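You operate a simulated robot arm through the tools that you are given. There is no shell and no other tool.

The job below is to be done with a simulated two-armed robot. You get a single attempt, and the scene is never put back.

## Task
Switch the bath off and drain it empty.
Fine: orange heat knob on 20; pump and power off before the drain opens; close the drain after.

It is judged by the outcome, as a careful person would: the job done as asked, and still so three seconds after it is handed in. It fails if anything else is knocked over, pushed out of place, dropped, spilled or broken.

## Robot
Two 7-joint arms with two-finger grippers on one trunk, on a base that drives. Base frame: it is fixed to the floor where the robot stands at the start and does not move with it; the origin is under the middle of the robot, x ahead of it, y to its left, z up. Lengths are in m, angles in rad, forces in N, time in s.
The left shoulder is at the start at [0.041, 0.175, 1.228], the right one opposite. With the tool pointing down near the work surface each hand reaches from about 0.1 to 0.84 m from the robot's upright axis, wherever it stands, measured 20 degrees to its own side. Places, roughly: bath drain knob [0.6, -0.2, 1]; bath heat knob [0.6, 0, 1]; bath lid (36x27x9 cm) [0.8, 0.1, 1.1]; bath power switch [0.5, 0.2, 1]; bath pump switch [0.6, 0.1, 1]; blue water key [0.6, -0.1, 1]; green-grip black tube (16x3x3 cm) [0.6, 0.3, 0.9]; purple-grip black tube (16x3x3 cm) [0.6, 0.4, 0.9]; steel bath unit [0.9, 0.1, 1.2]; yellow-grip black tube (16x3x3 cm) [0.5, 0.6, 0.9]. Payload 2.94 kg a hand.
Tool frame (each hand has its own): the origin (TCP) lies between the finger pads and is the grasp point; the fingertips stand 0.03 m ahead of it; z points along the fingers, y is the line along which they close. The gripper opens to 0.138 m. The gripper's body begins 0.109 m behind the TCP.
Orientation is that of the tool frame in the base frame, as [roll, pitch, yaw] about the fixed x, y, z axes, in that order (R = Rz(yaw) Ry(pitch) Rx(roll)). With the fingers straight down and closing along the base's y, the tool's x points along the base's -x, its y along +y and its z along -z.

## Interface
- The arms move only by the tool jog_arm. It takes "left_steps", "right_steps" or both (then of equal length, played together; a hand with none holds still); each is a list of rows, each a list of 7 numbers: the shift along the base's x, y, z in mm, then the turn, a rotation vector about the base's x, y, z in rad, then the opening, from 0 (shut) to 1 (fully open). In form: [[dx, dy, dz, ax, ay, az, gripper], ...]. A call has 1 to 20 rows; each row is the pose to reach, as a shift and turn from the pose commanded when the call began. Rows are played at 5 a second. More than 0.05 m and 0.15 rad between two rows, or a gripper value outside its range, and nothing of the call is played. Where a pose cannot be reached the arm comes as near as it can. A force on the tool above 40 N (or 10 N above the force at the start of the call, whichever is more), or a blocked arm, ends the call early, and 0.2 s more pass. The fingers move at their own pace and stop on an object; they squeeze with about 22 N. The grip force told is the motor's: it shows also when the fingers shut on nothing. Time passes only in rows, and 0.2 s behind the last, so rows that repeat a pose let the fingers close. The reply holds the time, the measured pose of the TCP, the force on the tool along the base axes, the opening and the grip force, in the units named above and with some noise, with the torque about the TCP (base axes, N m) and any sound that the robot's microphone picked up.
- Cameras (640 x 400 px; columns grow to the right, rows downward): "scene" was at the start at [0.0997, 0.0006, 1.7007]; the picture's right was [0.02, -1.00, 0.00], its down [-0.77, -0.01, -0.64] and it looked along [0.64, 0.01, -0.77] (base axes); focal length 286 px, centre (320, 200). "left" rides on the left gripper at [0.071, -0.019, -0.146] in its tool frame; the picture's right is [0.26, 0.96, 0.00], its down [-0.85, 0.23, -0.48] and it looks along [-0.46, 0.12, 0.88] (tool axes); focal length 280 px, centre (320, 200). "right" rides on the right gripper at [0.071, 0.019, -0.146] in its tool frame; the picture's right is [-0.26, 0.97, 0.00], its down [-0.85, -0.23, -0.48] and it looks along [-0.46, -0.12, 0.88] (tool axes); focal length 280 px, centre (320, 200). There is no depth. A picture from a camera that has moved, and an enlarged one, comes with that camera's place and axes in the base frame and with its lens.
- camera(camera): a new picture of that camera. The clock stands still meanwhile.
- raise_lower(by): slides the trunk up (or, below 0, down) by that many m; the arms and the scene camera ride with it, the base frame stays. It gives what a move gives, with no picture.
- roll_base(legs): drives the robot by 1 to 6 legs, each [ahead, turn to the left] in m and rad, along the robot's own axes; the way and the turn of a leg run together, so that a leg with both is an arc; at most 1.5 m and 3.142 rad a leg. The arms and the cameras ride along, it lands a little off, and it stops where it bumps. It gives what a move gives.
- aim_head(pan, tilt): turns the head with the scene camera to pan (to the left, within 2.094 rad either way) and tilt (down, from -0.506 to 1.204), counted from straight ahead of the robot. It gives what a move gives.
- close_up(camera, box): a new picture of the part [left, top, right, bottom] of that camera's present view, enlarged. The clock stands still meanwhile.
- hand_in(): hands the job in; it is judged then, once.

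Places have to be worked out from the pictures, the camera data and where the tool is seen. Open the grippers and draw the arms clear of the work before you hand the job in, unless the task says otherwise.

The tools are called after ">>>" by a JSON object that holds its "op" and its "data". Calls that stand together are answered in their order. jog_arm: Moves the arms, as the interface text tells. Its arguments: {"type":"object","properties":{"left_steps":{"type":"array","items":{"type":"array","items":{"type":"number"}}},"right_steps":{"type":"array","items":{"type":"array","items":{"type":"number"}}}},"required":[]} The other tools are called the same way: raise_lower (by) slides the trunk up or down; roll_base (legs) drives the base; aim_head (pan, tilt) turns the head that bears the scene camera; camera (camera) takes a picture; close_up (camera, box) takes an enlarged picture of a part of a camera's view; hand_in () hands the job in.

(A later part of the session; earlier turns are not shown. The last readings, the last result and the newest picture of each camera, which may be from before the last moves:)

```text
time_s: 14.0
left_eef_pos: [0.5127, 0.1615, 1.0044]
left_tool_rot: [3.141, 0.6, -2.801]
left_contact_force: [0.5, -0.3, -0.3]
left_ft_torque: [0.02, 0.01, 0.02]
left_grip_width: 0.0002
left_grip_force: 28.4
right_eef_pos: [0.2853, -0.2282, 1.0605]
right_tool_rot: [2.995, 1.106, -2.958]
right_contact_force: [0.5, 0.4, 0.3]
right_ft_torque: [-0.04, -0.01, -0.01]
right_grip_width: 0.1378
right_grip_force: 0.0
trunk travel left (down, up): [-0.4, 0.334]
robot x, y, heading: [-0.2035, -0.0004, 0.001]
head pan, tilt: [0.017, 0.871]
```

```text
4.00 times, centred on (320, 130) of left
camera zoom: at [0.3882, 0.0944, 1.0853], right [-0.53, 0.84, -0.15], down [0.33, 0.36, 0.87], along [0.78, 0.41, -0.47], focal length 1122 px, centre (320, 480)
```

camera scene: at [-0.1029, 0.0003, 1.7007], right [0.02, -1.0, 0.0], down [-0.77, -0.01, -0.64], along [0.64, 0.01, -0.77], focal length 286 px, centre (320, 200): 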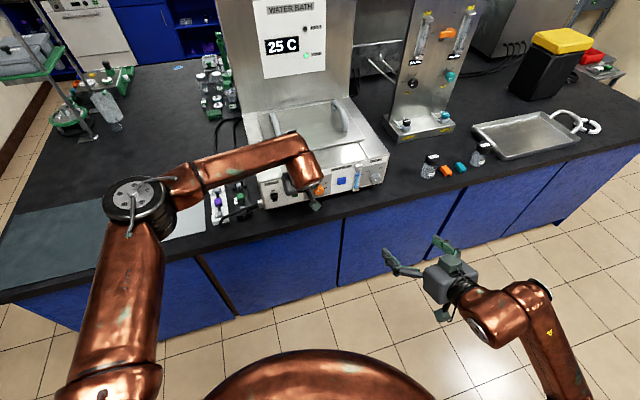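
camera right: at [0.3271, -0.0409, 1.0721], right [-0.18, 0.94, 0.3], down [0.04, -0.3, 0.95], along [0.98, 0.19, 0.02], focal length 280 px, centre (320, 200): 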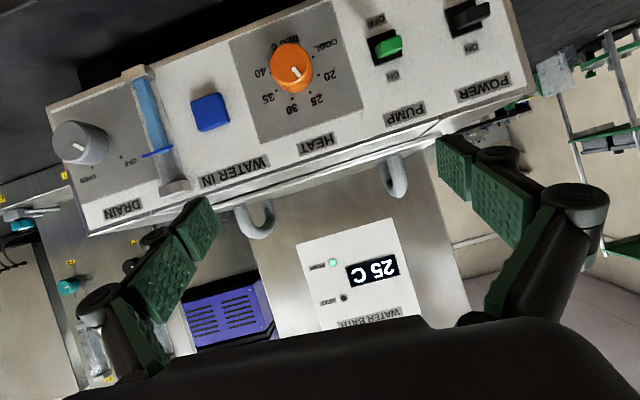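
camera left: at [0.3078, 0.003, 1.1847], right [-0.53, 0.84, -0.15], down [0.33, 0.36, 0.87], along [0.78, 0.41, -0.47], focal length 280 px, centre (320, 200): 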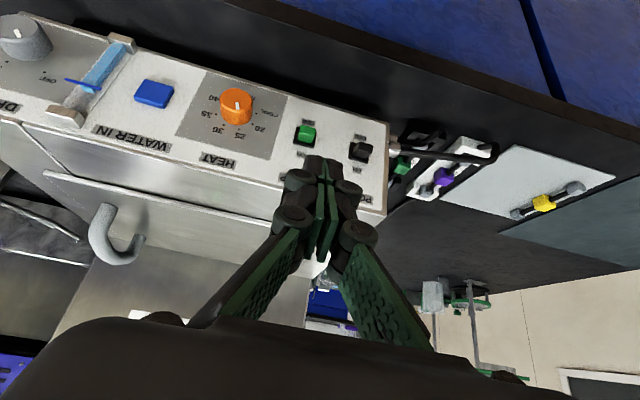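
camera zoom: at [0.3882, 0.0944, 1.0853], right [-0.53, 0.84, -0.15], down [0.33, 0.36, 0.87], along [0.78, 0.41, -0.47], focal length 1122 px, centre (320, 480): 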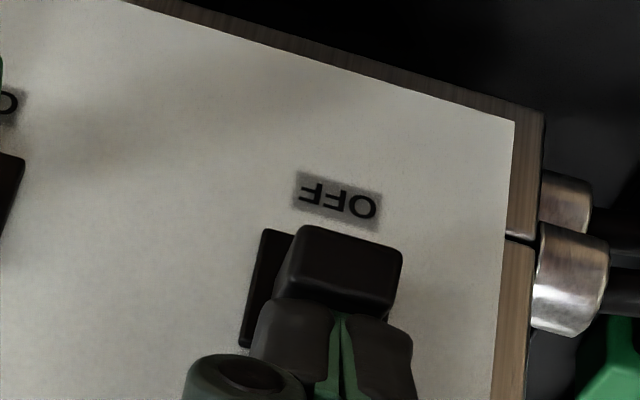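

The alignment is the same as it was for the pump. I'll stroke down to flip POWER to OFF.

>>> {"op": "jog_arm", "data": {"left_steps": [[-1.3, -0.5, -3.8, 0, 0, 0, 0], [-2.6, -0.9, -7.5, 0, 0, 0, 0], [-3.9, -1.4, -11.3, 0, 0, 0, 0], [-5.3, -1.9, -15, 0, 0, 0, 0], [-5.9, -2.1, -16.9, 0, 0, 0, 0]]}}

>>> {"op": "close_up", "data": {"camera": "left", "box": [240, 80, 400, 180]}}

>>> {"op": "close_up", "data": {"camera": "scene", "box": [240, 0, 400, 100]}}

```text
time_s: 15.2
left_eef_pos: [0.5068, 0.1587, 0.9881]
left_tool_rot: [3.14, 0.598, -2.8]
left_contact_force: [-0.1, -0.5, 0.6]
left_ft_torque: [-0.05, 0.03, 0.02]
left_grip_width: 0.0
left_grip_force: 28.5
right_eef_pos: [0.2858, -0.2276, 1.0601]
right_tool_rot: [2.996, 1.107, -2.957]
right_contact_force: [0.1, 0.1, 0.9]
right_ft_torque: [0.0, 0.01, 0.01]
right_grip_width: 0.138
right_grip_force: 0.1
trunk travel left (down, up): [-0.4, 0.334]
robot x, y, heading: [-0.2011, -0.0001, -0.002]
head pan, tilt: [0.017, 0.871]
```

```text
4.00 times, centred on (320, 130) of left
camera zoom: at [0.3827, 0.0931, 1.0678], right [-0.53, 0.84, -0.15], down [0.33, 0.36, 0.87], along [0.78, 0.41, -0.47], focal length 1122 px, centre (320, 480)
```

zoom: 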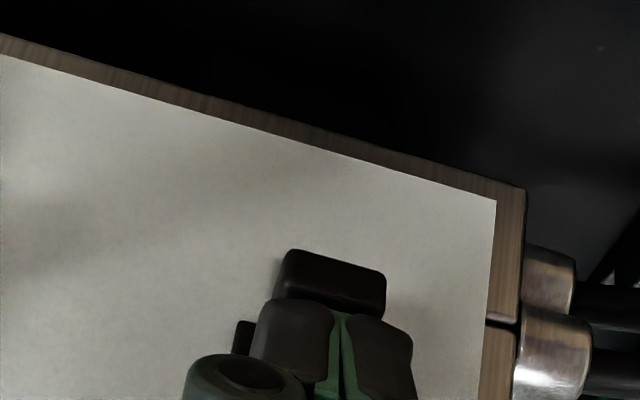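

```text
4.00 times, centred on (320, 50) of scene
camera zoom: at [-0.103, 0.0003, 1.7007], right [0.02, -1.0, 0.0], down [-0.77, -0.01, -0.64], along [0.64, 0.01, -0.77], focal length 1144 px, centre (320, 800)
```

zoom: 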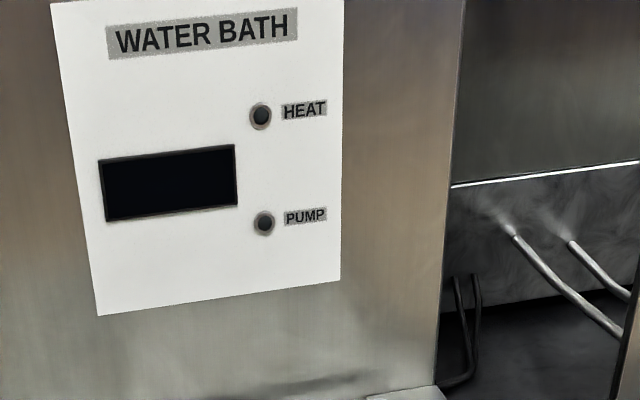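

The display is dark, so power is OFF. From the dial's ellipse shape in two views I now conclude the panel is vertical, yawed about 0.33 rad. That puts the heat knob axis at about (0.582, 0.021, 0.957) and the drain knob at about (0.652, -0.183, 0.957). I'll retract the left arm and bring the right arm forward to get back into reach.

>>> {"op": "jog_arm", "data": {"left_steps": [[-13, -5, 7, 0, 0, 0, 0], [-26, -10, 12, 0, 0, 0, 0], [-50, 10, 40, 0, 0, 0, 0], [-85, 35, 65, 0, 0, 0, 0], [-120, 60, 90, 0, 0, 0, 0], [-155, 85, 110, 0, 0, 0, 0], [-190, 110, 125, 0, 0, 0, 0]], "right_steps": [[25, 0, 0, 0, 0, 0, 0.55], [50, 0, 0, 0, 0, 0, 0.55], [75, 0, 0, 0, 0, 0, 0.55], [100, 0, 0, 0, 0, 0, 0.55], [125, 0, 0, 0, 0, 0, 0.55], [150, 0, 0, 0, 0, 0, 0.55], [150, 0, 0, 0, 0, 0, 0.55]]}}

>>> {"op": "camera", "data": {"camera": "scene"}}

>>> {"op": "camera", "data": {"camera": "right"}}

```text
time_s: 16.8
left_eef_pos: [0.3158, 0.2684, 1.114]
left_tool_rot: [3.141, 0.6, -2.801]
left_contact_force: [0.1, 0.1, 0.1]
left_ft_torque: [-0.02, -0.04, -0.03]
left_grip_width: 0.0
left_grip_force: 28.3
right_eef_pos: [0.4334, -0.2269, 1.0592]
right_tool_rot: [2.999, 1.109, -2.957]
right_contact_force: [-0.4, 0.5, -0.5]
right_ft_torque: [-0.02, 0.01, -0.03]
right_grip_width: 0.0759
right_grip_force: 0.1
trunk travel left (down, up): [-0.4, 0.334]
robot x, y, heading: [-0.204, -0.0005, -0.006]
head pan, tilt: [0.017, 0.871]
```

```text
taken
camera scene: at [-0.1055, 0.0019, 1.701], right [0.01, -1.0, 0.0], down [-0.76, -0.01, -0.64], along [0.64, 0.01, -0.76], focal length 286 px, centre (320, 200)
```

scene: 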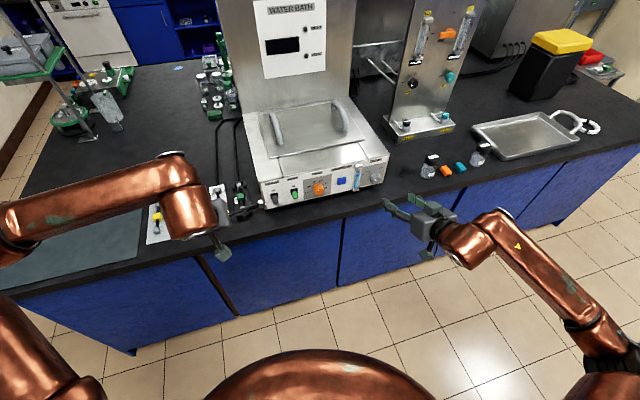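

```text
taken
camera right: at [0.2741, -0.2596, 1.0622], right [-0.18, 0.94, 0.3], down [0.04, -0.29, 0.96], along [0.98, 0.19, 0.02], focal length 280 px, centre (320, 200)
```

right: 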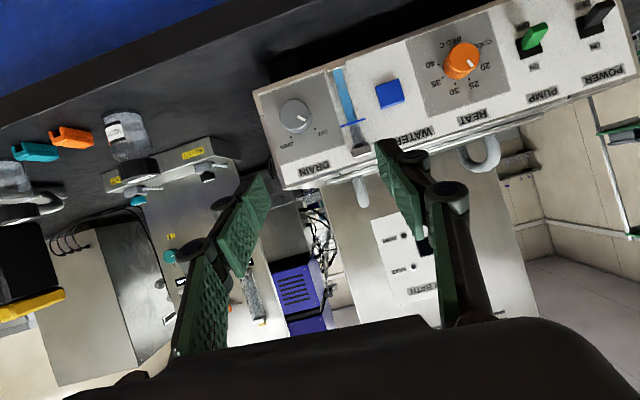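

The commanded pose follows the true pose, so the maths is straightforward. I'll rotate the right tool to horizontal, aligned with the knob axis, and place it at a standoff in front of the heat knob.

>>> {"op": "jog_arm", "data": {"right_steps": [[6, 35, -17, 0.0142, -0.0757, 0.0005, 0.55], [12, 70, -34, 0.0285, -0.1513, 0.0009, 0.55], [18, 105, -51, 0.0427, -0.227, 0.0014, 0.55], [23, 140, -68, 0.0569, -0.3026, 0.0018, 0.55], [29, 175, -85, 0.0712, -0.3783, 0.0023, 0.55], [35, 209, -102, 0.0854, -0.4539, 0.0027, 0.55], [35, 209, -102, 0.0854, -0.4539, 0.0027, 0.55]]}}

>>> {"op": "camera", "data": {"camera": "right"}}

>>> {"op": "camera", "data": {"camera": "scene"}}

```text
time_s: 18.4
left_eef_pos: [0.3176, 0.2676, 1.1133]
left_tool_rot: [3.141, 0.601, -2.8]
left_contact_force: [-0.1, 0.0, -0.4]
left_ft_torque: [-0.01, -0.02, -0.01]
left_grip_width: 0.0
left_grip_force: 28.3
right_eef_pos: [0.4884, -0.0694, 0.9604]
right_tool_rot: [1.862, 1.545, 2.246]
right_contact_force: [-0.4, 0.7, 0.5]
right_ft_torque: [0.0, -0.02, 0.04]
right_grip_width: 0.0758
right_grip_force: 0.1
right hand out of reach, approached as far as the arm can: row 5, 6, 7
trunk travel left (down, up): [-0.4, 0.334]
robot x, y, heading: [-0.2035, -0.0002, -0.003]
head pan, tilt: [0.017, 0.871]
```

```text
taken
camera right: at [0.3451, -0.1051, 0.8917], right [-0.36, 0.89, 0.28], down [-0.34, -0.41, 0.85], along [0.87, 0.21, 0.45], focal length 280 px, centre (320, 200)
```

right: 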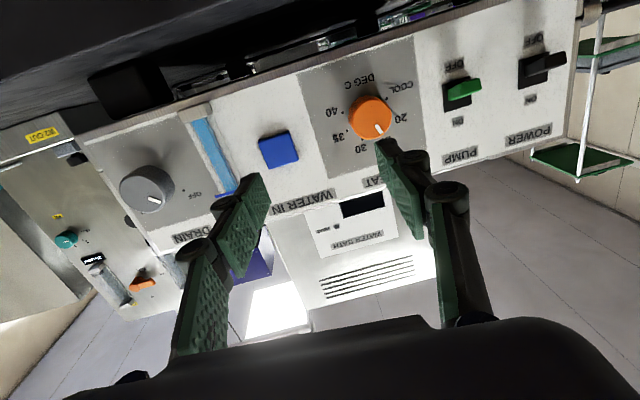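

```text
taken
camera scene: at [-0.1037, 0.0001, 1.7008], right [0.02, -1.0, 0.0], down [-0.77, -0.01, -0.64], along [0.64, 0.01, -0.77], focal length 286 px, centre (320, 200)
```

scene: 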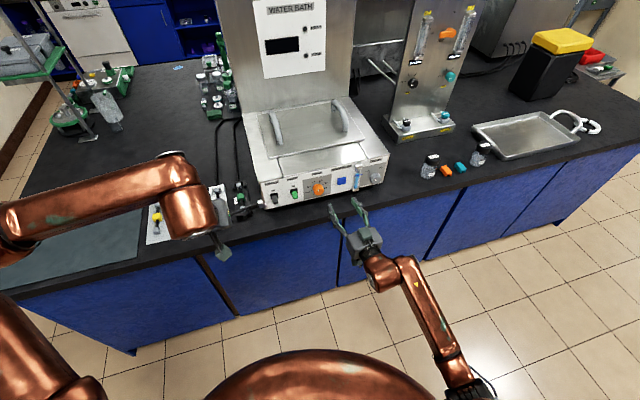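

The right arm can't yaw that far left from this stance. I'll pull the hand back to clear space, then turn the base 0.33 rad left so the robot faces the panel squarely.

>>> {"op": "jog_arm", "data": {"right_steps": [[-22, -32, 25, 0, 0, 0, 0.55], [-44, -65, 50, 0, 0, 0, 0.55], [-66, -98, 75, 0, 0, 0, 0.55], [-88, -130, 100, 0, 0, 0, 0.55], [-88, -130, 100, 0, 0, 0, 0.55]]}}

```text
time_s: 19.6
left_eef_pos: [0.32, 0.2687, 1.1117]
left_tool_rot: [3.141, 0.599, -2.802]
left_contact_force: [0.8, 0.2, -1.0]
left_ft_torque: [-0.02, 0.01, 0.0]
left_grip_width: 0.0
left_grip_force: 28.9
right_eef_pos: [0.3984, -0.1988, 1.0647]
right_tool_rot: [1.957, 1.545, 2.341]
right_contact_force: [0.5, 0.9, 0.3]
right_ft_torque: [0.01, 0.0, 0.0]
right_grip_width: 0.076
right_grip_force: 0.1
trunk travel left (down, up): [-0.4, 0.334]
robot x, y, heading: [-0.2021, 0.0017, 0.0]
head pan, tilt: [0.017, 0.871]
```

Both hands are well clear, so I'll turn the base left in place.

>>> {"op": "roll_base", "data": {"legs": [[0, 0.33]]}}

>>> {"op": "camera", "data": {"camera": "scene"}}

>>> {"op": "camera", "data": {"camera": "right"}}

```text
time_s: 21.0
left_eef_pos: [0.2045, 0.4212, 1.1146]
left_tool_rot: [-3.141, 0.601, -2.475]
left_contact_force: [0.3, 0.8, 1.4]
left_ft_torque: [0.02, -0.05, -0.03]
left_grip_width: 0.0002
left_grip_force: 28.4
right_eef_pos: [0.4303, 0.0036, 1.0642]
right_tool_rot: [1.936, 1.547, 2.644]
right_contact_force: [0.2, 0.2, -0.6]
right_ft_torque: [-0.01, -0.01, 0.01]
right_grip_width: 0.0758
right_grip_force: 0.0
trunk travel left (down, up): [-0.4, 0.334]
robot x, y, heading: [-0.2034, -0.0006, 0.325]
head pan, tilt: [0.017, 0.871]
```

```text
taken
camera scene: at [-0.1092, 0.0337, 1.7007], right [0.33, -0.94, 0.0], down [-0.72, -0.26, -0.64], along [0.61, 0.22, -0.77], focal length 286 px, centre (320, 200)
```

scene: 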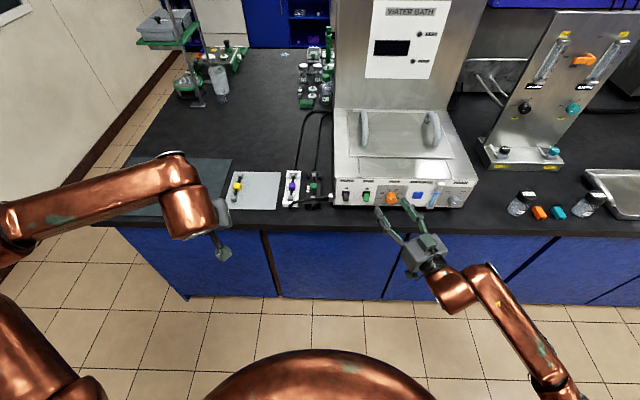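

```text
taken
camera right: at [0.3069, -0.0757, 0.9956], right [-0.62, 0.73, 0.28], down [-0.19, -0.49, 0.85], along [0.76, 0.47, 0.45], focal length 280 px, centre (320, 200)
```

right: 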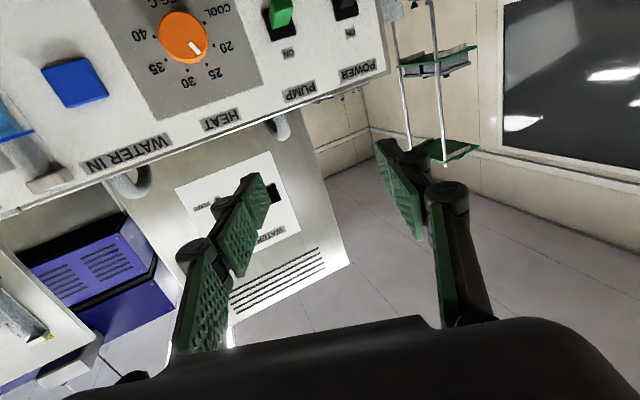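

The robot now faces the panel squarely. I'll take a close-up to refine the panel's yaw and the knob positions.

>>> {"op": "close_up", "data": {"camera": "scene", "box": [325, 160, 485, 260]}}

>>> {"op": "close_up", "data": {"camera": "scene", "box": [370, 170, 480, 215]}}

```text
4.00 times, centred on (405, 210) of scene
camera zoom: at [-0.1092, 0.0337, 1.7007], right [0.33, -0.94, 0.0], down [-0.72, -0.26, -0.64], along [0.61, 0.22, -0.77], focal length 1144 px, centre (-20, 160)
```

zoom: 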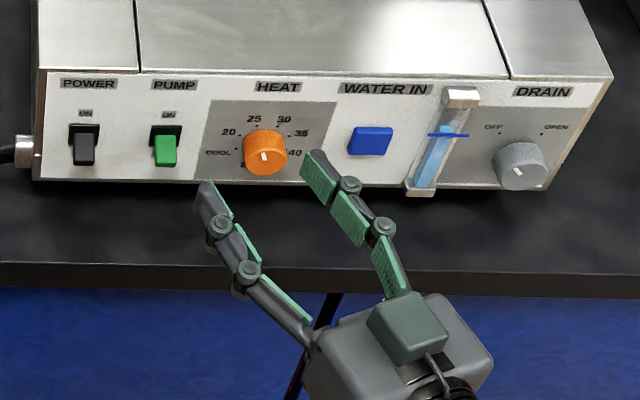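

```text
5.82 times, centred on (425, 192) of scene
camera zoom: at [-0.1092, 0.0337, 1.7007], right [0.33, -0.94, 0.0], down [-0.72, -0.26, -0.64], along [0.61, 0.22, -0.77], focal length 1664 px, centre (-291, 244)
```

zoom: 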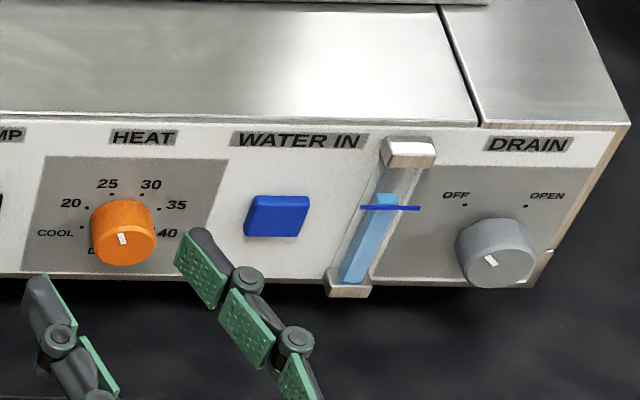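

Refined: panel yaw is about 0.325 rad, the heat knob axis is near (0.583, 0.019, 0.956), and the drain dots match my prediction. I'll yaw the right tool to match the panel and go to the 12 cm standoff on the heat-knob axis.

>>> {"op": "jog_arm", "data": {"right_steps": [[10, -6, -27, -0.0038, -0.0046, -0.0958, 0.55], [20, -12, -54, -0.0076, -0.0093, -0.1916, 0.55], [29, -17, -81, -0.0114, -0.0139, -0.2874, 0.55], [39, -23, -108, -0.0152, -0.0185, -0.3832, 0.55], [39, -23, -108, -0.0152, -0.0185, -0.3832, 0.55]]}}

>>> {"op": "camera", "data": {"camera": "right"}}

>>> {"op": "close_up", "data": {"camera": "scene", "box": [325, 160, 485, 260]}}

```text
time_s: 22.2
left_eef_pos: [0.2044, 0.4193, 1.113]
left_tool_rot: [-3.141, 0.6, -2.474]
left_contact_force: [0.3, -0.2, 0.1]
left_ft_torque: [0.03, -0.01, 0.0]
left_grip_width: 0.0
left_grip_force: 28.3
right_eef_pos: [0.4791, -0.064, 0.9754]
right_tool_rot: [1.919, 1.553, 2.313]
right_contact_force: [-0.8, -0.2, -0.6]
right_ft_torque: [-0.01, -0.01, 0.06]
right_grip_width: 0.0762
right_grip_force: 0.0
right hand out of reach, approached as far as the arm can: row 3, 4, 5
trunk travel left (down, up): [-0.4, 0.334]
robot x, y, heading: [-0.2038, 0.0018, 0.326]
head pan, tilt: [0.017, 0.871]
```

```text
taken
camera right: at [0.3378, -0.1007, 0.9054], right [-0.36, 0.89, 0.28], down [-0.34, -0.41, 0.85], along [0.87, 0.21, 0.45], focal length 280 px, centre (320, 200)
```

right: 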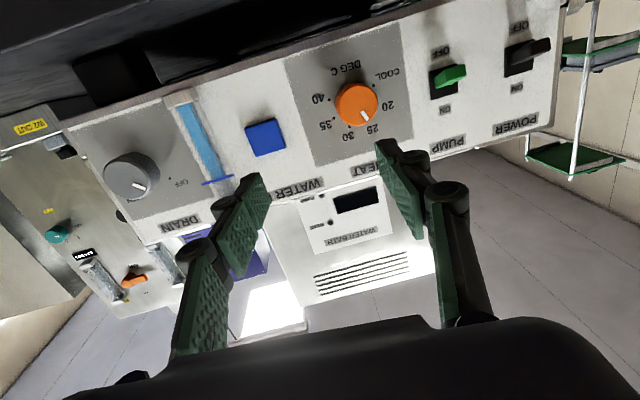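

```text
4.00 times, centred on (405, 210) of scene
camera zoom: at [-0.1088, 0.0329, 1.7008], right [0.34, -0.94, 0.0], down [-0.72, -0.26, -0.64], along [0.61, 0.22, -0.77], focal length 1144 px, centre (-20, 160)
```

zoom: 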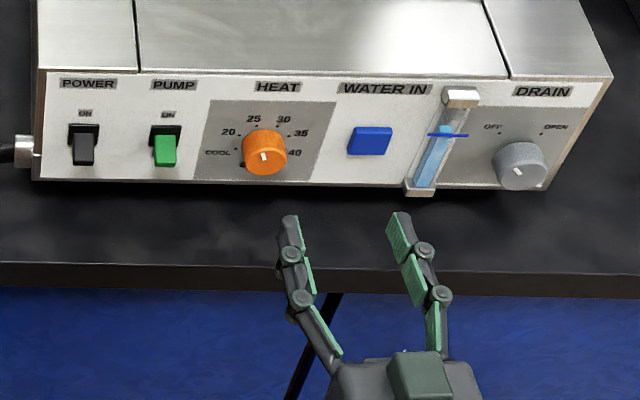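

The arm is limited again, probably because it is too folded with the elbow out. I'll back the base up 0.15 m so the arm is more extended, then retry.

>>> {"op": "roll_base", "data": {"legs": [[-0.15, 0]]}}

```text
time_s: 23.6
left_eef_pos: [0.0583, 0.3735, 1.1148]
left_tool_rot: [-3.14, 0.601, -2.472]
left_contact_force: [-0.8, 0.2, 0.1]
left_ft_torque: [0.0, -0.05, -0.02]
left_grip_width: 0.0002
left_grip_force: 28.5
right_eef_pos: [0.3357, -0.1104, 0.9762]
right_tool_rot: [1.824, 1.554, 2.219]
right_contact_force: [-0.1, 0.7, -1.1]
right_ft_torque: [0.01, 0.04, 0.0]
right_grip_width: 0.0758
right_grip_force: 0.0
trunk travel left (down, up): [-0.4, 0.334]
robot x, y, heading: [-0.3449, -0.0464, 0.325]
head pan, tilt: [0.017, 0.871]
```

I'll go forward again from the new stance to the heat-knob standoff.

>>> {"op": "jog_arm", "data": {"right_steps": [[33, 23, -5, 0, 0, -0.018, 0.55], [66, 45, -10, 0, 0, -0.035, 0.55], [100, 68, -15, 0, 0, -0.053, 0.55], [133, 91, -20, 0, 0, -0.07, 0.55], [133, 91, -20, 0, 0, -0.07, 0.55]]}}

>>> {"op": "camera", "data": {"camera": "right"}}

>>> {"op": "camera", "data": {"camera": "scene"}}

```text
time_s: 24.8
left_eef_pos: [0.0599, 0.3731, 1.1131]
left_tool_rot: [3.141, 0.6, -2.471]
left_contact_force: [-0.3, 0.0, 0.0]
left_ft_torque: [0.01, 0.01, -0.05]
left_grip_width: 0.0
left_grip_force: 28.5
right_eef_pos: [0.4855, -0.0632, 0.9606]
right_tool_rot: [1.85, 1.532, 2.231]
right_contact_force: [0.7, -0.6, -0.1]
right_ft_torque: [0.0, 0.06, 0.01]
right_grip_width: 0.0761
right_grip_force: 0.1
right hand out of reach, approached as far as the arm can: row 1, 2, 3, 4, 5
trunk travel left (down, up): [-0.4, 0.334]
robot x, y, heading: [-0.3468, -0.0465, 0.332]
head pan, tilt: [0.017, 0.871]
```

```text
taken
camera right: at [0.3438, -0.0967, 0.8927], right [-0.35, 0.89, 0.3], down [-0.34, -0.42, 0.84], along [0.87, 0.2, 0.44], focal length 280 px, centre (320, 200)
```

right: 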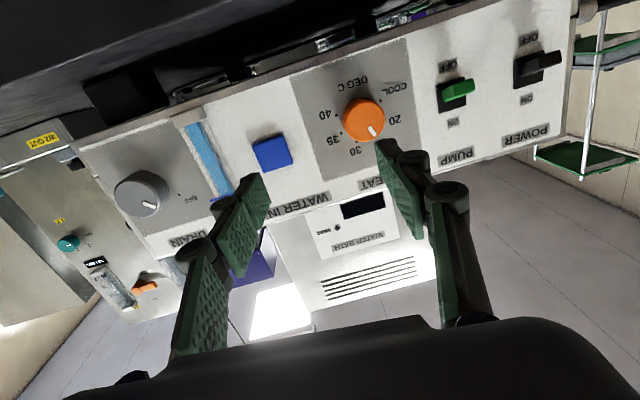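

```text
taken
camera scene: at [-0.2524, -0.0154, 1.7008], right [0.34, -0.94, 0.0], down [-0.72, -0.26, -0.64], along [0.61, 0.22, -0.76], focal length 286 px, centre (320, 200)
```

scene: 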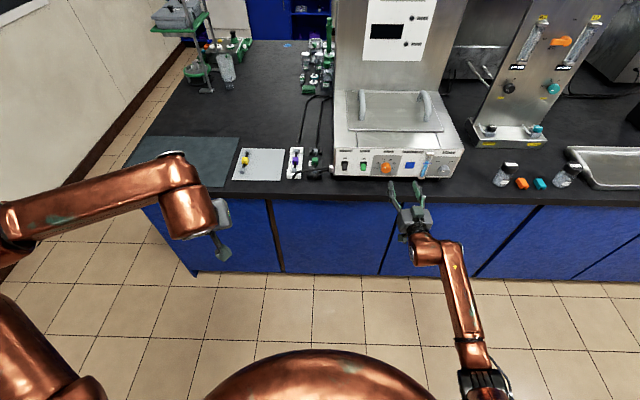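

All attempts stop at about the same lateral limit: the wrist can't yaw right enough with the hand this far inboard. I'll pull the right hand back and up, then shift the base about 11 cm to the left so the heat knob lies further outboard for the right arm.

>>> {"op": "jog_arm", "data": {"right_steps": [[-38, -13, 16, 0, 0, 0, 0.55], [-76, -26, 32, 0, 0, 0, 0.55], [-113, -39, 48, 0, 0, 0, 0.55], [-151, -52, 64, 0, 0, 0, 0.55], [-189, -65, 80, 0, 0, 0, 0.55]]}}

>>> {"op": "aim_head", "data": {"pan": 0.017, "tilt": 0.871}}

```text
time_s: 26.0
left_eef_pos: [0.0605, 0.372, 1.1139]
left_tool_rot: [3.141, 0.601, -2.472]
left_contact_force: [-0.2, -0.2, 0.4]
left_ft_torque: [-0.01, -0.02, -0.06]
left_grip_width: 0.0
left_grip_force: 28.6
right_eef_pos: [0.2985, -0.1256, 1.0371]
right_tool_rot: [1.848, 1.532, 2.23]
right_contact_force: [-1.2, -0.6, 1.1]
right_ft_torque: [0.0, -0.01, 0.03]
right_grip_width: 0.0762
right_grip_force: 0.1
trunk travel left (down, up): [-0.4, 0.334]
robot x, y, heading: [-0.3445, -0.0523, 0.324]
head pan, tilt: [0.017, 0.871]
```

```text
time_s: 26.6
left_eef_pos: [0.0609, 0.3748, 1.1138]
left_tool_rot: [-3.141, 0.598, -2.472]
left_contact_force: [1.0, 0.0, -0.3]
left_ft_torque: [0.01, 0.0, 0.02]
left_grip_width: 0.0001
left_grip_force: 28.3
right_eef_pos: [0.3011, -0.1251, 1.0367]
right_tool_rot: [1.882, 1.531, 2.262]
right_contact_force: [0.7, 0.8, 0.3]
right_ft_torque: [0.0, 0.03, 0.01]
right_grip_width: 0.076
right_grip_force: 0.1
trunk travel left (down, up): [-0.4, 0.334]
robot x, y, heading: [-0.347, -0.0468, 0.322]
head pan, tilt: [0.017, 0.871]
```

Both hands are clear of everything. I'll drive back 0.1 m, turn left, go ahead 0.2 m, then turn back right, for a net leftward shift.

>>> {"op": "roll_base", "data": {"legs": [[-0.1, 0], [0, 0.6], [0.2, 0], [0, -0.6]]}}

>>> {"op": "camera", "data": {"camera": "scene"}}

```text
time_s: 32.3
left_eef_pos: [0.1008, 0.4975, 1.1131]
left_tool_rot: [-3.14, 0.6, -2.495]
left_contact_force: [-0.1, -0.3, 0.5]
left_ft_torque: [0.04, 0.02, 0.01]
left_grip_width: 0.0
left_grip_force: 28.5
right_eef_pos: [0.3284, -0.0076, 1.0359]
right_tool_rot: [1.871, 1.533, 2.229]
right_contact_force: [0.1, 1.1, -1.1]
right_ft_torque: [-0.01, -0.01, 0.02]
right_grip_width: 0.076
right_grip_force: 0.0
trunk travel left (down, up): [-0.4, 0.334]
robot x, y, heading: [-0.3133, 0.0861, 0.308]
head pan, tilt: [0.017, 0.871]
```

```text
taken
camera scene: at [-0.2202, 0.1158, 1.7008], right [0.32, -0.95, 0.0], down [-0.73, -0.24, -0.64], along [0.61, 0.2, -0.77], focal length 286 px, centre (320, 200)
```

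scene: 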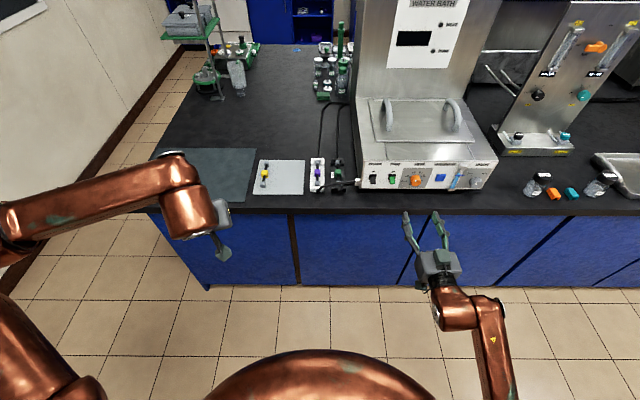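

The base now stands further left, so the heat knob is at about y' = -0.335 in the robot's frame. I'll move the right hand to the heat-knob standoff.

>>> {"op": "jog_arm", "data": {"right_steps": [[35, -3, -20, -0.008, -0.006, -0.008, 0.55], [70, -6, -40, -0.015, -0.011, -0.017, 0.55], [105, -9, -60, -0.023, -0.017, -0.025, 0.55], [140, -12, -80, -0.03, -0.023, -0.033, 0.55], [140, -12, -80, -0.03, -0.023, -0.033, 0.55]]}}

>>> {"op": "camera", "data": {"camera": "right"}}

>>> {"op": "close_up", "data": {"camera": "scene", "box": [350, 150, 510, 250]}}

```text
time_s: 33.5
left_eef_pos: [0.1, 0.4978, 1.1121]
left_tool_rot: [3.14, 0.6, -2.493]
left_contact_force: [-0.4, -0.2, -0.4]
left_ft_torque: [-0.02, -0.01, -0.04]
left_grip_width: 0.0
left_grip_force: 28.0
right_eef_pos: [0.4679, -0.0197, 0.9582]
right_tool_rot: [0.755, 1.57, 1.082]
right_contact_force: [-0.3, -0.7, 0.1]
right_ft_torque: [-0.03, 0.02, -0.01]
right_grip_width: 0.076
right_grip_force: 0.0
trunk travel left (down, up): [-0.4, 0.334]
robot x, y, heading: [-0.3111, 0.0809, 0.305]
head pan, tilt: [0.017, 0.871]
```

```text
taken
camera right: at [0.3248, -0.0472, 0.8872], right [-0.31, 0.91, 0.26], down [-0.38, -0.37, 0.85], along [0.87, 0.16, 0.46], focal length 280 px, centre (320, 200)
```

right: 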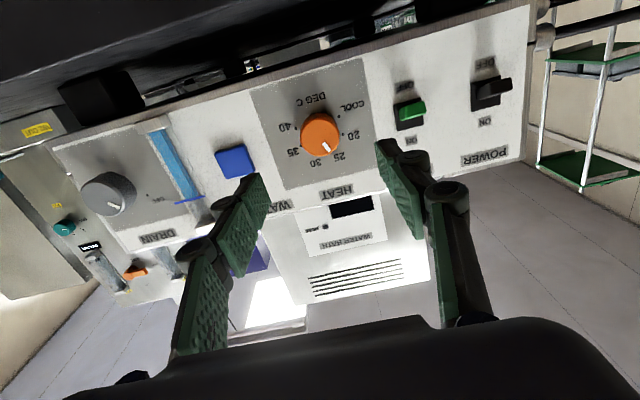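

```text
4.00 times, centred on (430, 200) of scene
camera zoom: at [-0.2209, 0.1161, 1.7008], right [0.32, -0.95, 0.0], down [-0.73, -0.24, -0.64], along [0.61, 0.2, -0.76], focal length 1144 px, centre (-120, 200)
```

zoom: 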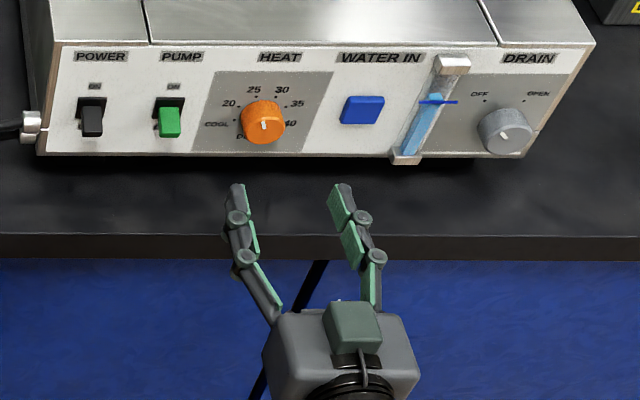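

The standoff pose was reached exactly. I'll zoom in on the knob to measure its offset from the tool axis, which should project at column 320, row about 140 at the knob face.

>>> {"op": "close_up", "data": {"camera": "right", "box": [240, 70, 400, 170]}}

>>> {"op": "close_up", "data": {"camera": "scene", "box": [395, 165, 455, 200]}}

```text
4.00 times, centred on (320, 120) of right
camera zoom: at [0.3248, -0.0472, 0.8872], right [-0.31, 0.91, 0.26], down [-0.38, -0.37, 0.85], along [0.87, 0.16, 0.46], focal length 1122 px, centre (320, 520)
```

zoom: 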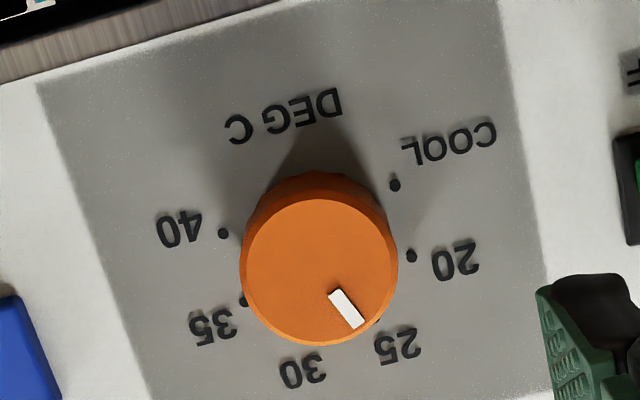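

```text
10.67 times, centred on (425, 182) of scene
camera zoom: at [-0.2209, 0.1161, 1.7008], right [0.32, -0.95, 0.0], down [-0.73, -0.24, -0.64], along [0.61, 0.2, -0.76], focal length 3051 px, centre (-800, 387)
```

zoom: 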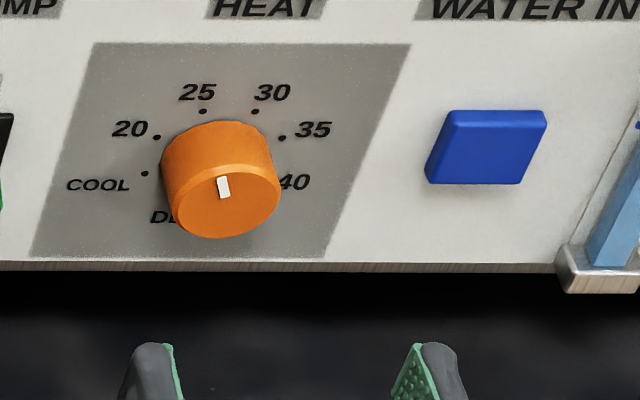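

From the dial dots, the panel is 0.121 m ahead of the TCP and the knob axis is 2.6 mm lower than the tool axis, with almost no lateral error. I'll advance 60 mm with that correction and re-check.

>>> {"op": "jog_arm", "data": {"right_steps": [[19, 6.4, -1, 0, 0, 0, 0.55], [38, 12.8, -2.5, 0, 0, 0, 0.55], [56.8, 19.3, -2.5, 0, 0, 0, 0.55], [56.8, 19.3, -2.5, 0, 0, 0, 0.55]]}}

>>> {"op": "close_up", "data": {"camera": "right", "box": [220, 70, 420, 200]}}

>>> {"op": "close_up", "data": {"camera": "scene", "box": [395, 165, 455, 200]}}

```text
time_s: 34.5
left_eef_pos: [0.0994, 0.4983, 1.1127]
left_tool_rot: [3.141, 0.599, -2.495]
left_contact_force: [-0.3, -0.2, 0.7]
left_ft_torque: [0.0, 0.03, 0.01]
left_grip_width: 0.0
left_grip_force: 27.9
right_eef_pos: [0.5259, -0.0007, 0.9552]
right_tool_rot: [1.391, 1.569, 1.715]
right_contact_force: [-0.2, -1.5, -0.1]
right_ft_torque: [-0.02, -0.02, 0.01]
right_grip_width: 0.0759
right_grip_force: 0.2
trunk travel left (down, up): [-0.4, 0.334]
robot x, y, heading: [-0.3129, 0.088, 0.308]
head pan, tilt: [0.017, 0.871]
```

```text
3.08 times, centred on (320, 135) of right
camera zoom: at [0.3818, -0.0291, 0.8851], right [-0.31, 0.91, 0.26], down [-0.38, -0.37, 0.85], along [0.87, 0.16, 0.46], focal length 863 px, centre (320, 400)
```

zoom: 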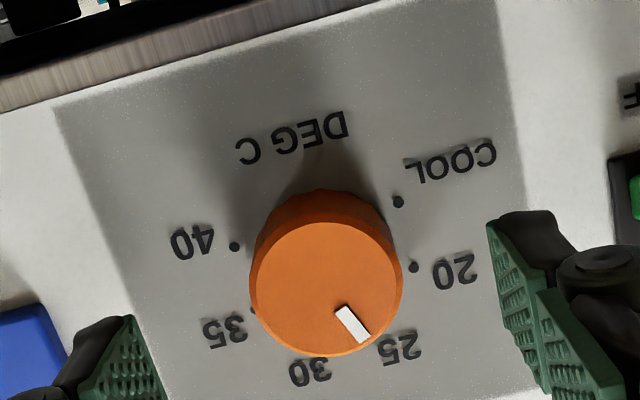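

```text
10.67 times, centred on (425, 182) of scene
camera zoom: at [-0.2207, 0.1157, 1.7008], right [0.32, -0.95, 0.0], down [-0.73, -0.24, -0.64], along [0.61, 0.2, -0.76], focal length 3051 px, centre (-800, 387)
```

zoom: 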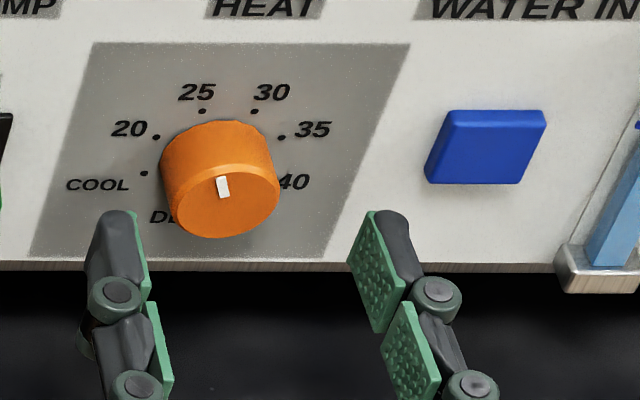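

The axis alignment is now within about 1 mm. Before gripping, I'll back off 40 mm, narrow the fingers, and test that a 45° counter-clockwise roll is reachable.

>>> {"op": "jog_arm", "data": {"right_steps": [[-19, -6.4, 0, 0, 0, 0, 0.38], [-38, -12.8, 0, 0, 0, 0, 0.38], [-38, -12.8, 0, -0.124, -0.042, 0, 0.38], [-38, -12.8, 0, -0.248, -0.084, 0, 0.38], [-38, -12.8, 0, -0.372, -0.126, 0, 0.38], [-38, -12.8, 0, -0.496, -0.168, 0, 0.38], [-38, -12.8, 0, -0.62, -0.21, 0, 0.38], [-38, -12.8, 0, -0.743, -0.252, 0, 0.38], [-38, -12.8, 0, -0.743, -0.252, 0, 0.38]]}}

```text
time_s: 36.5
left_eef_pos: [0.1014, 0.498, 1.1123]
left_tool_rot: [3.14, 0.6, -2.495]
left_contact_force: [-0.3, -0.2, 0.0]
left_ft_torque: [-0.03, -0.02, -0.04]
left_grip_width: 0.0005
left_grip_force: 28.5
right_eef_pos: [0.5242, -0.0734, 1.0359]
right_tool_rot: [-1.711, 0.847, -1.271]
right_contact_force: [0.2, -0.3, -0.7]
right_ft_torque: [-0.01, 0.03, -0.01]
right_grip_width: 0.0523
right_grip_force: 0.0
right hand out of reach, approached as far as the arm can: row 3, 4, 5, 6, 7, 8, 9
trunk travel left (down, up): [-0.4, 0.334]
robot x, y, heading: [-0.3126, 0.0821, 0.305]
head pan, tilt: [0.017, 0.871]
```

The counter-clockwise roll isn't reachable from here, so the test was worthwhile. I'll look at where the arm ended up.

>>> {"op": "camera", "data": {"camera": "scene"}}

>>> {"op": "camera", "data": {"camera": "right"}}

```text
taken
camera scene: at [-0.2199, 0.1157, 1.7007], right [0.32, -0.95, 0.0], down [-0.73, -0.24, -0.64], along [0.61, 0.2, -0.77], focal length 286 px, centre (320, 200)
```

scene: 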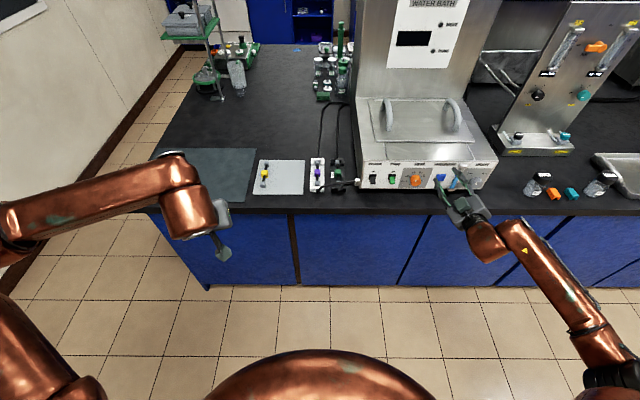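

```text
taken
camera right: at [0.3984, -0.1614, 0.9825], right [-0.39, 0.81, -0.44], down [-0.52, 0.2, 0.83], along [0.76, 0.55, 0.34], focal length 280 px, centre (320, 200)
```

right: 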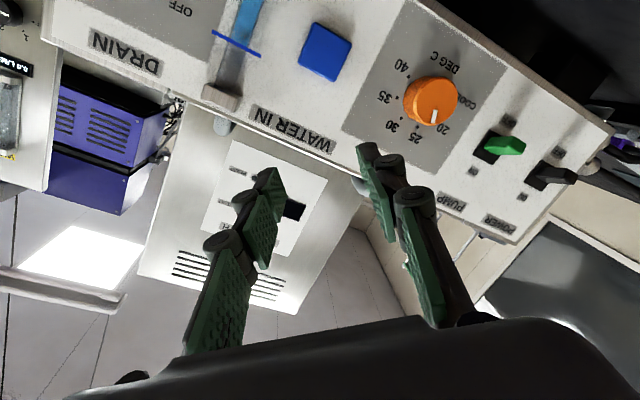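

The arm was right at its roll limit in the counter-clockwise direction, so I should pre-roll clockwise and then turn counter-clockwise. I'll roll the tool about 0.9 rad clockwise while returning to the heat-knob axis at a 10 cm standoff.

>>> {"op": "jog_arm", "data": {"right_steps": [[-6, 4, -4, 0.1281, 0.0427, -0.0113, 0.38], [-12, 8, -8, 0.2562, 0.0855, -0.0225, 0.38], [-18, 12, -12, 0.3843, 0.1282, -0.0338, 0.38], [-24, 18, -18, 0.5123, 0.1709, -0.045, 0.38], [-30, 24, -24, 0.6404, 0.2136, -0.0563, 0.38], [-35, 30, -32, 0.7685, 0.2564, -0.0676, 0.38], [-35, 35, -40, 0.8966, 0.2991, -0.0788, 0.38], [-35, 40, -48, 1.0247, 0.3418, -0.0901, 0.38], [-35, 45, -56, 1.1528, 0.3845, -0.1013, 0.38], [-35, 50, -64, 1.2808, 0.4273, -0.1126, 0.38], [-35, 56, -72, 1.4089, 0.47, -0.1238, 0.38], [-35, 61.5, -80.7, 1.537, 0.5127, -0.1351, 0.38], [-35, 61.5, -80.7, 1.537, 0.5127, -0.1351, 0.38]]}}

>>> {"op": "camera", "data": {"camera": "right"}}

>>> {"op": "close_up", "data": {"camera": "scene", "box": [350, 150, 510, 250]}}

```text
time_s: 39.3
left_eef_pos: [0.1006, 0.4979, 1.1126]
left_tool_rot: [3.141, 0.598, -2.495]
left_contact_force: [-0.2, 0.2, -0.3]
left_ft_torque: [-0.01, 0.01, -0.04]
left_grip_width: 0.0
left_grip_force: 28.4
right_eef_pos: [0.4844, -0.0176, 0.9483]
right_tool_rot: [1.573, 0.668, 1.898]
right_contact_force: [-0.6, 0.9, -0.7]
right_ft_torque: [0.01, 0.0, -0.02]
right_grip_width: 0.0522
right_grip_force: 0.0
trunk travel left (down, up): [-0.4, 0.334]
robot x, y, heading: [-0.3122, 0.0846, 0.31]
head pan, tilt: [0.017, 0.871]
```

```text
taken
camera right: at [0.3257, -0.0004, 0.9206], right [-0.12, 0.37, 0.92], down [-0.19, -0.92, 0.35], along [0.97, -0.13, 0.19], focal length 280 px, centre (320, 200)
```

right: 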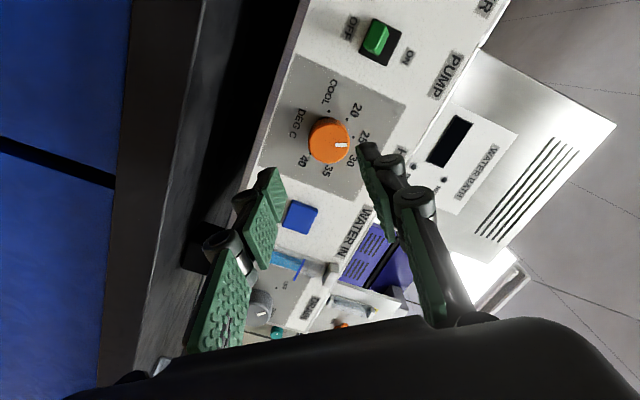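

```text
4.00 times, centred on (430, 200) of scene
camera zoom: at [-0.2203, 0.1158, 1.7008], right [0.32, -0.95, 0.0], down [-0.73, -0.24, -0.64], along [0.61, 0.2, -0.77], focal length 1144 px, centre (-120, 200)
```

zoom: 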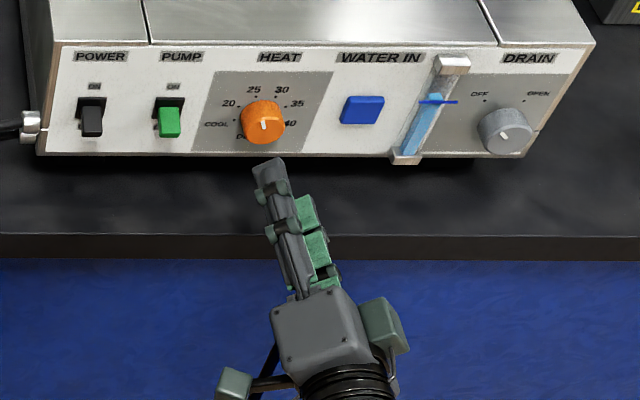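

That roll is fully reachable. I'll zoom in and measure the knob relative to the tool axis in this roll.

>>> {"op": "close_up", "data": {"camera": "right", "box": [250, 70, 410, 210]}}

```text
2.86 times, centred on (330, 140) of right
camera zoom: at [0.3257, -0.0004, 0.9206], right [-0.12, 0.37, 0.92], down [-0.19, -0.92, 0.35], along [0.97, -0.13, 0.19], focal length 801 px, centre (291, 371)
```

zoom: 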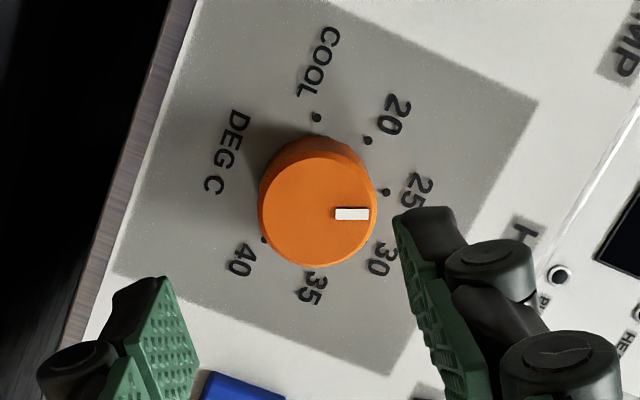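

The knob axis is offset about 8 mm along the finger-closing direction, which matches my world estimate of (0.584, 0.021, 0.955). I'll correct for that and advance 40 mm.

>>> {"op": "jog_arm", "data": {"right_steps": [[-1.6, 4.7, 6.2, 0, 0, 0, 0.47], [17.3, 11.1, 6.2, 0, 0, 0, 0.47], [36.3, 17.5, 6.2, 0, 0, 0, 0.47], [36.3, 17.5, 6.2, 0, 0, 0, 0.47]]}}

>>> {"op": "close_up", "data": {"camera": "right", "box": [220, 70, 420, 200]}}

>>> {"op": "close_up", "data": {"camera": "scene", "box": [395, 165, 455, 200]}}

```text
time_s: 40.3
left_eef_pos: [0.0997, 0.4975, 1.1115]
left_tool_rot: [3.141, 0.6, -2.494]
left_contact_force: [0.6, 0.2, 0.7]
left_ft_torque: [0.02, 0.02, 0.01]
left_grip_width: 0.0
left_grip_force: 28.7
right_eef_pos: [0.521, -0.0001, 0.9543]
right_tool_rot: [1.572, 0.672, 1.898]
right_contact_force: [-0.1, 1.2, -0.4]
right_ft_torque: [0.01, -0.01, 0.01]
right_grip_width: 0.065
right_grip_force: 0.1
trunk travel left (down, up): [-0.4, 0.334]
robot x, y, heading: [-0.3155, 0.0832, 0.309]
head pan, tilt: [0.017, 0.871]
```

```text
3.08 times, centred on (320, 135) of right
camera zoom: at [0.3618, 0.0169, 0.9259], right [-0.12, 0.37, 0.92], down [-0.19, -0.92, 0.35], along [0.97, -0.13, 0.19], focal length 863 px, centre (320, 400)
```

zoom: 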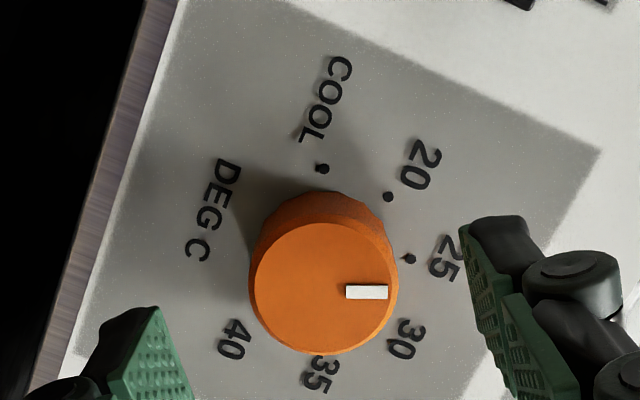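

```text
10.67 times, centred on (425, 182) of scene
camera zoom: at [-0.2204, 0.1158, 1.7008], right [0.32, -0.95, 0.0], down [-0.73, -0.24, -0.64], along [0.61, 0.2, -0.77], focal length 3051 px, centre (-800, 387)
```

zoom: 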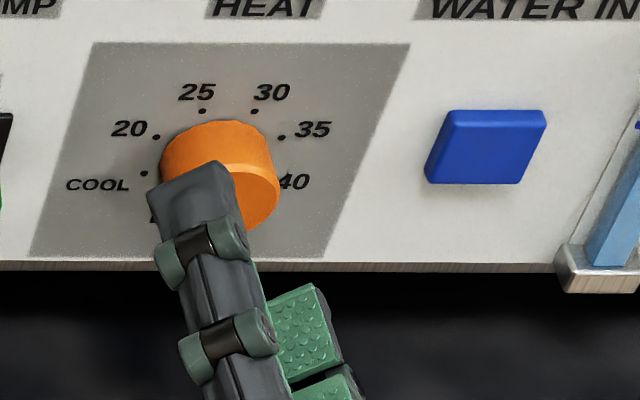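

Everything is aligned within about 1 mm, and the panel is 66 mm ahead of the TCP. I'll advance 31 mm so the fingers straddle the knob, then check forces before closing.

>>> {"op": "jog_arm", "data": {"right_steps": [[9.5, 3.7, 0.8, 0, 0, 0, 0.47], [19.5, 7.2, 0.8, 0, 0, 0, 0.47], [29.2, 10.6, 0.8, 0, 0, 0, 0.47], [29.2, 10.6, 0.8, 0, 0, 0, 0.47]]}}

>>> {"op": "camera", "data": {"camera": "right"}}

>>> {"op": "close_up", "data": {"camera": "scene", "box": [395, 165, 455, 200]}}

```text
time_s: 41.3
left_eef_pos: [0.1011, 0.4971, 1.1139]
left_tool_rot: [-3.14, 0.599, -2.495]
left_contact_force: [-0.5, 1.1, -0.1]
left_ft_torque: [-0.02, -0.04, 0.02]
left_grip_width: 0.0
left_grip_force: 27.7
right_eef_pos: [0.55, 0.0095, 0.9549]
right_tool_rot: [1.573, 0.671, 1.897]
right_contact_force: [0.7, -0.1, -0.1]
right_ft_torque: [0.0, -0.03, 0.0]
right_grip_width: 0.0648
right_grip_force: 0.0
trunk travel left (down, up): [-0.4, 0.334]
robot x, y, heading: [-0.3139, 0.0854, 0.301]
head pan, tilt: [0.017, 0.871]
```

```text
taken
camera right: at [0.3909, 0.0266, 0.9264], right [-0.12, 0.37, 0.92], down [-0.19, -0.92, 0.35], along [0.97, -0.13, 0.19], focal length 280 px, centre (320, 200)
```

right: 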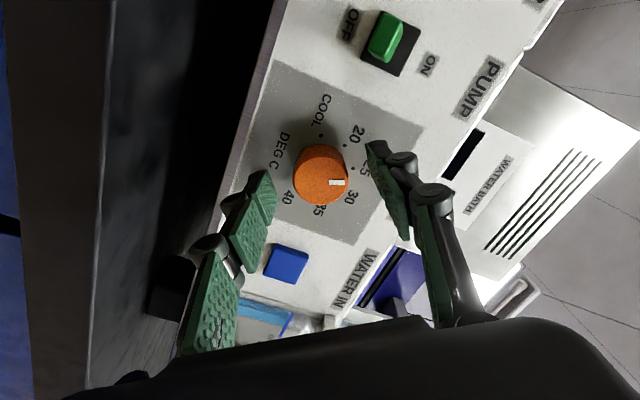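

```text
10.67 times, centred on (425, 182) of scene
camera zoom: at [-0.2204, 0.116, 1.7008], right [0.32, -0.95, 0.0], down [-0.73, -0.24, -0.64], along [0.61, 0.2, -0.77], focal length 3051 px, centre (-800, 387)
```

zoom: 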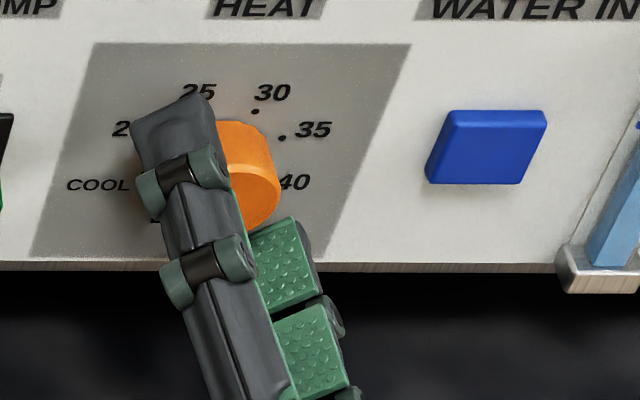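

The fingers straddle the knob without contact. I'll close on it now.

>>> {"op": "jog_arm", "data": {"right_steps": [[0, 0, 0, 0, 0, 0, 0.3], [0, 0, 0, 0, 0, 0, 0.15], [0, 0, 0, 0, 0, 0, 0], [0, 0, 0, 0, 0, 0, 0]]}}

>>> {"op": "close_up", "data": {"camera": "right", "box": [240, 90, 400, 210]}}

```text
time_s: 42.3
left_eef_pos: [0.0987, 0.4983, 1.1129]
left_tool_rot: [-3.142, 0.599, -2.496]
left_contact_force: [0.0, 0.3, -0.2]
left_ft_torque: [0.01, 0.0, -0.04]
left_grip_width: 0.0
left_grip_force: 28.5
right_eef_pos: [0.5485, 0.0093, 0.9551]
right_tool_rot: [1.572, 0.671, 1.896]
right_contact_force: [-0.1, 0.3, 0.5]
right_ft_torque: [0.05, -0.04, 0.04]
right_grip_width: 0.0353
right_grip_force: 42.6
trunk travel left (down, up): [-0.4, 0.334]
robot x, y, heading: [-0.3164, 0.0851, 0.31]
head pan, tilt: [0.017, 0.871]
```

```text
3.33 times, centred on (320, 150) of right
camera zoom: at [0.3909, 0.0266, 0.9265], right [-0.13, 0.37, 0.92], down [-0.19, -0.92, 0.35], along [0.97, -0.13, 0.19], focal length 935 px, centre (320, 367)
```

zoom: 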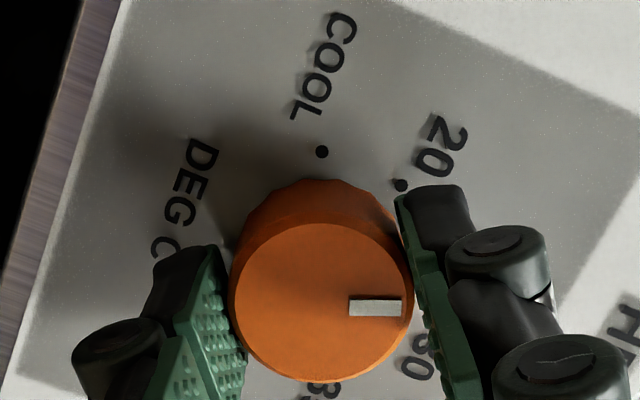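

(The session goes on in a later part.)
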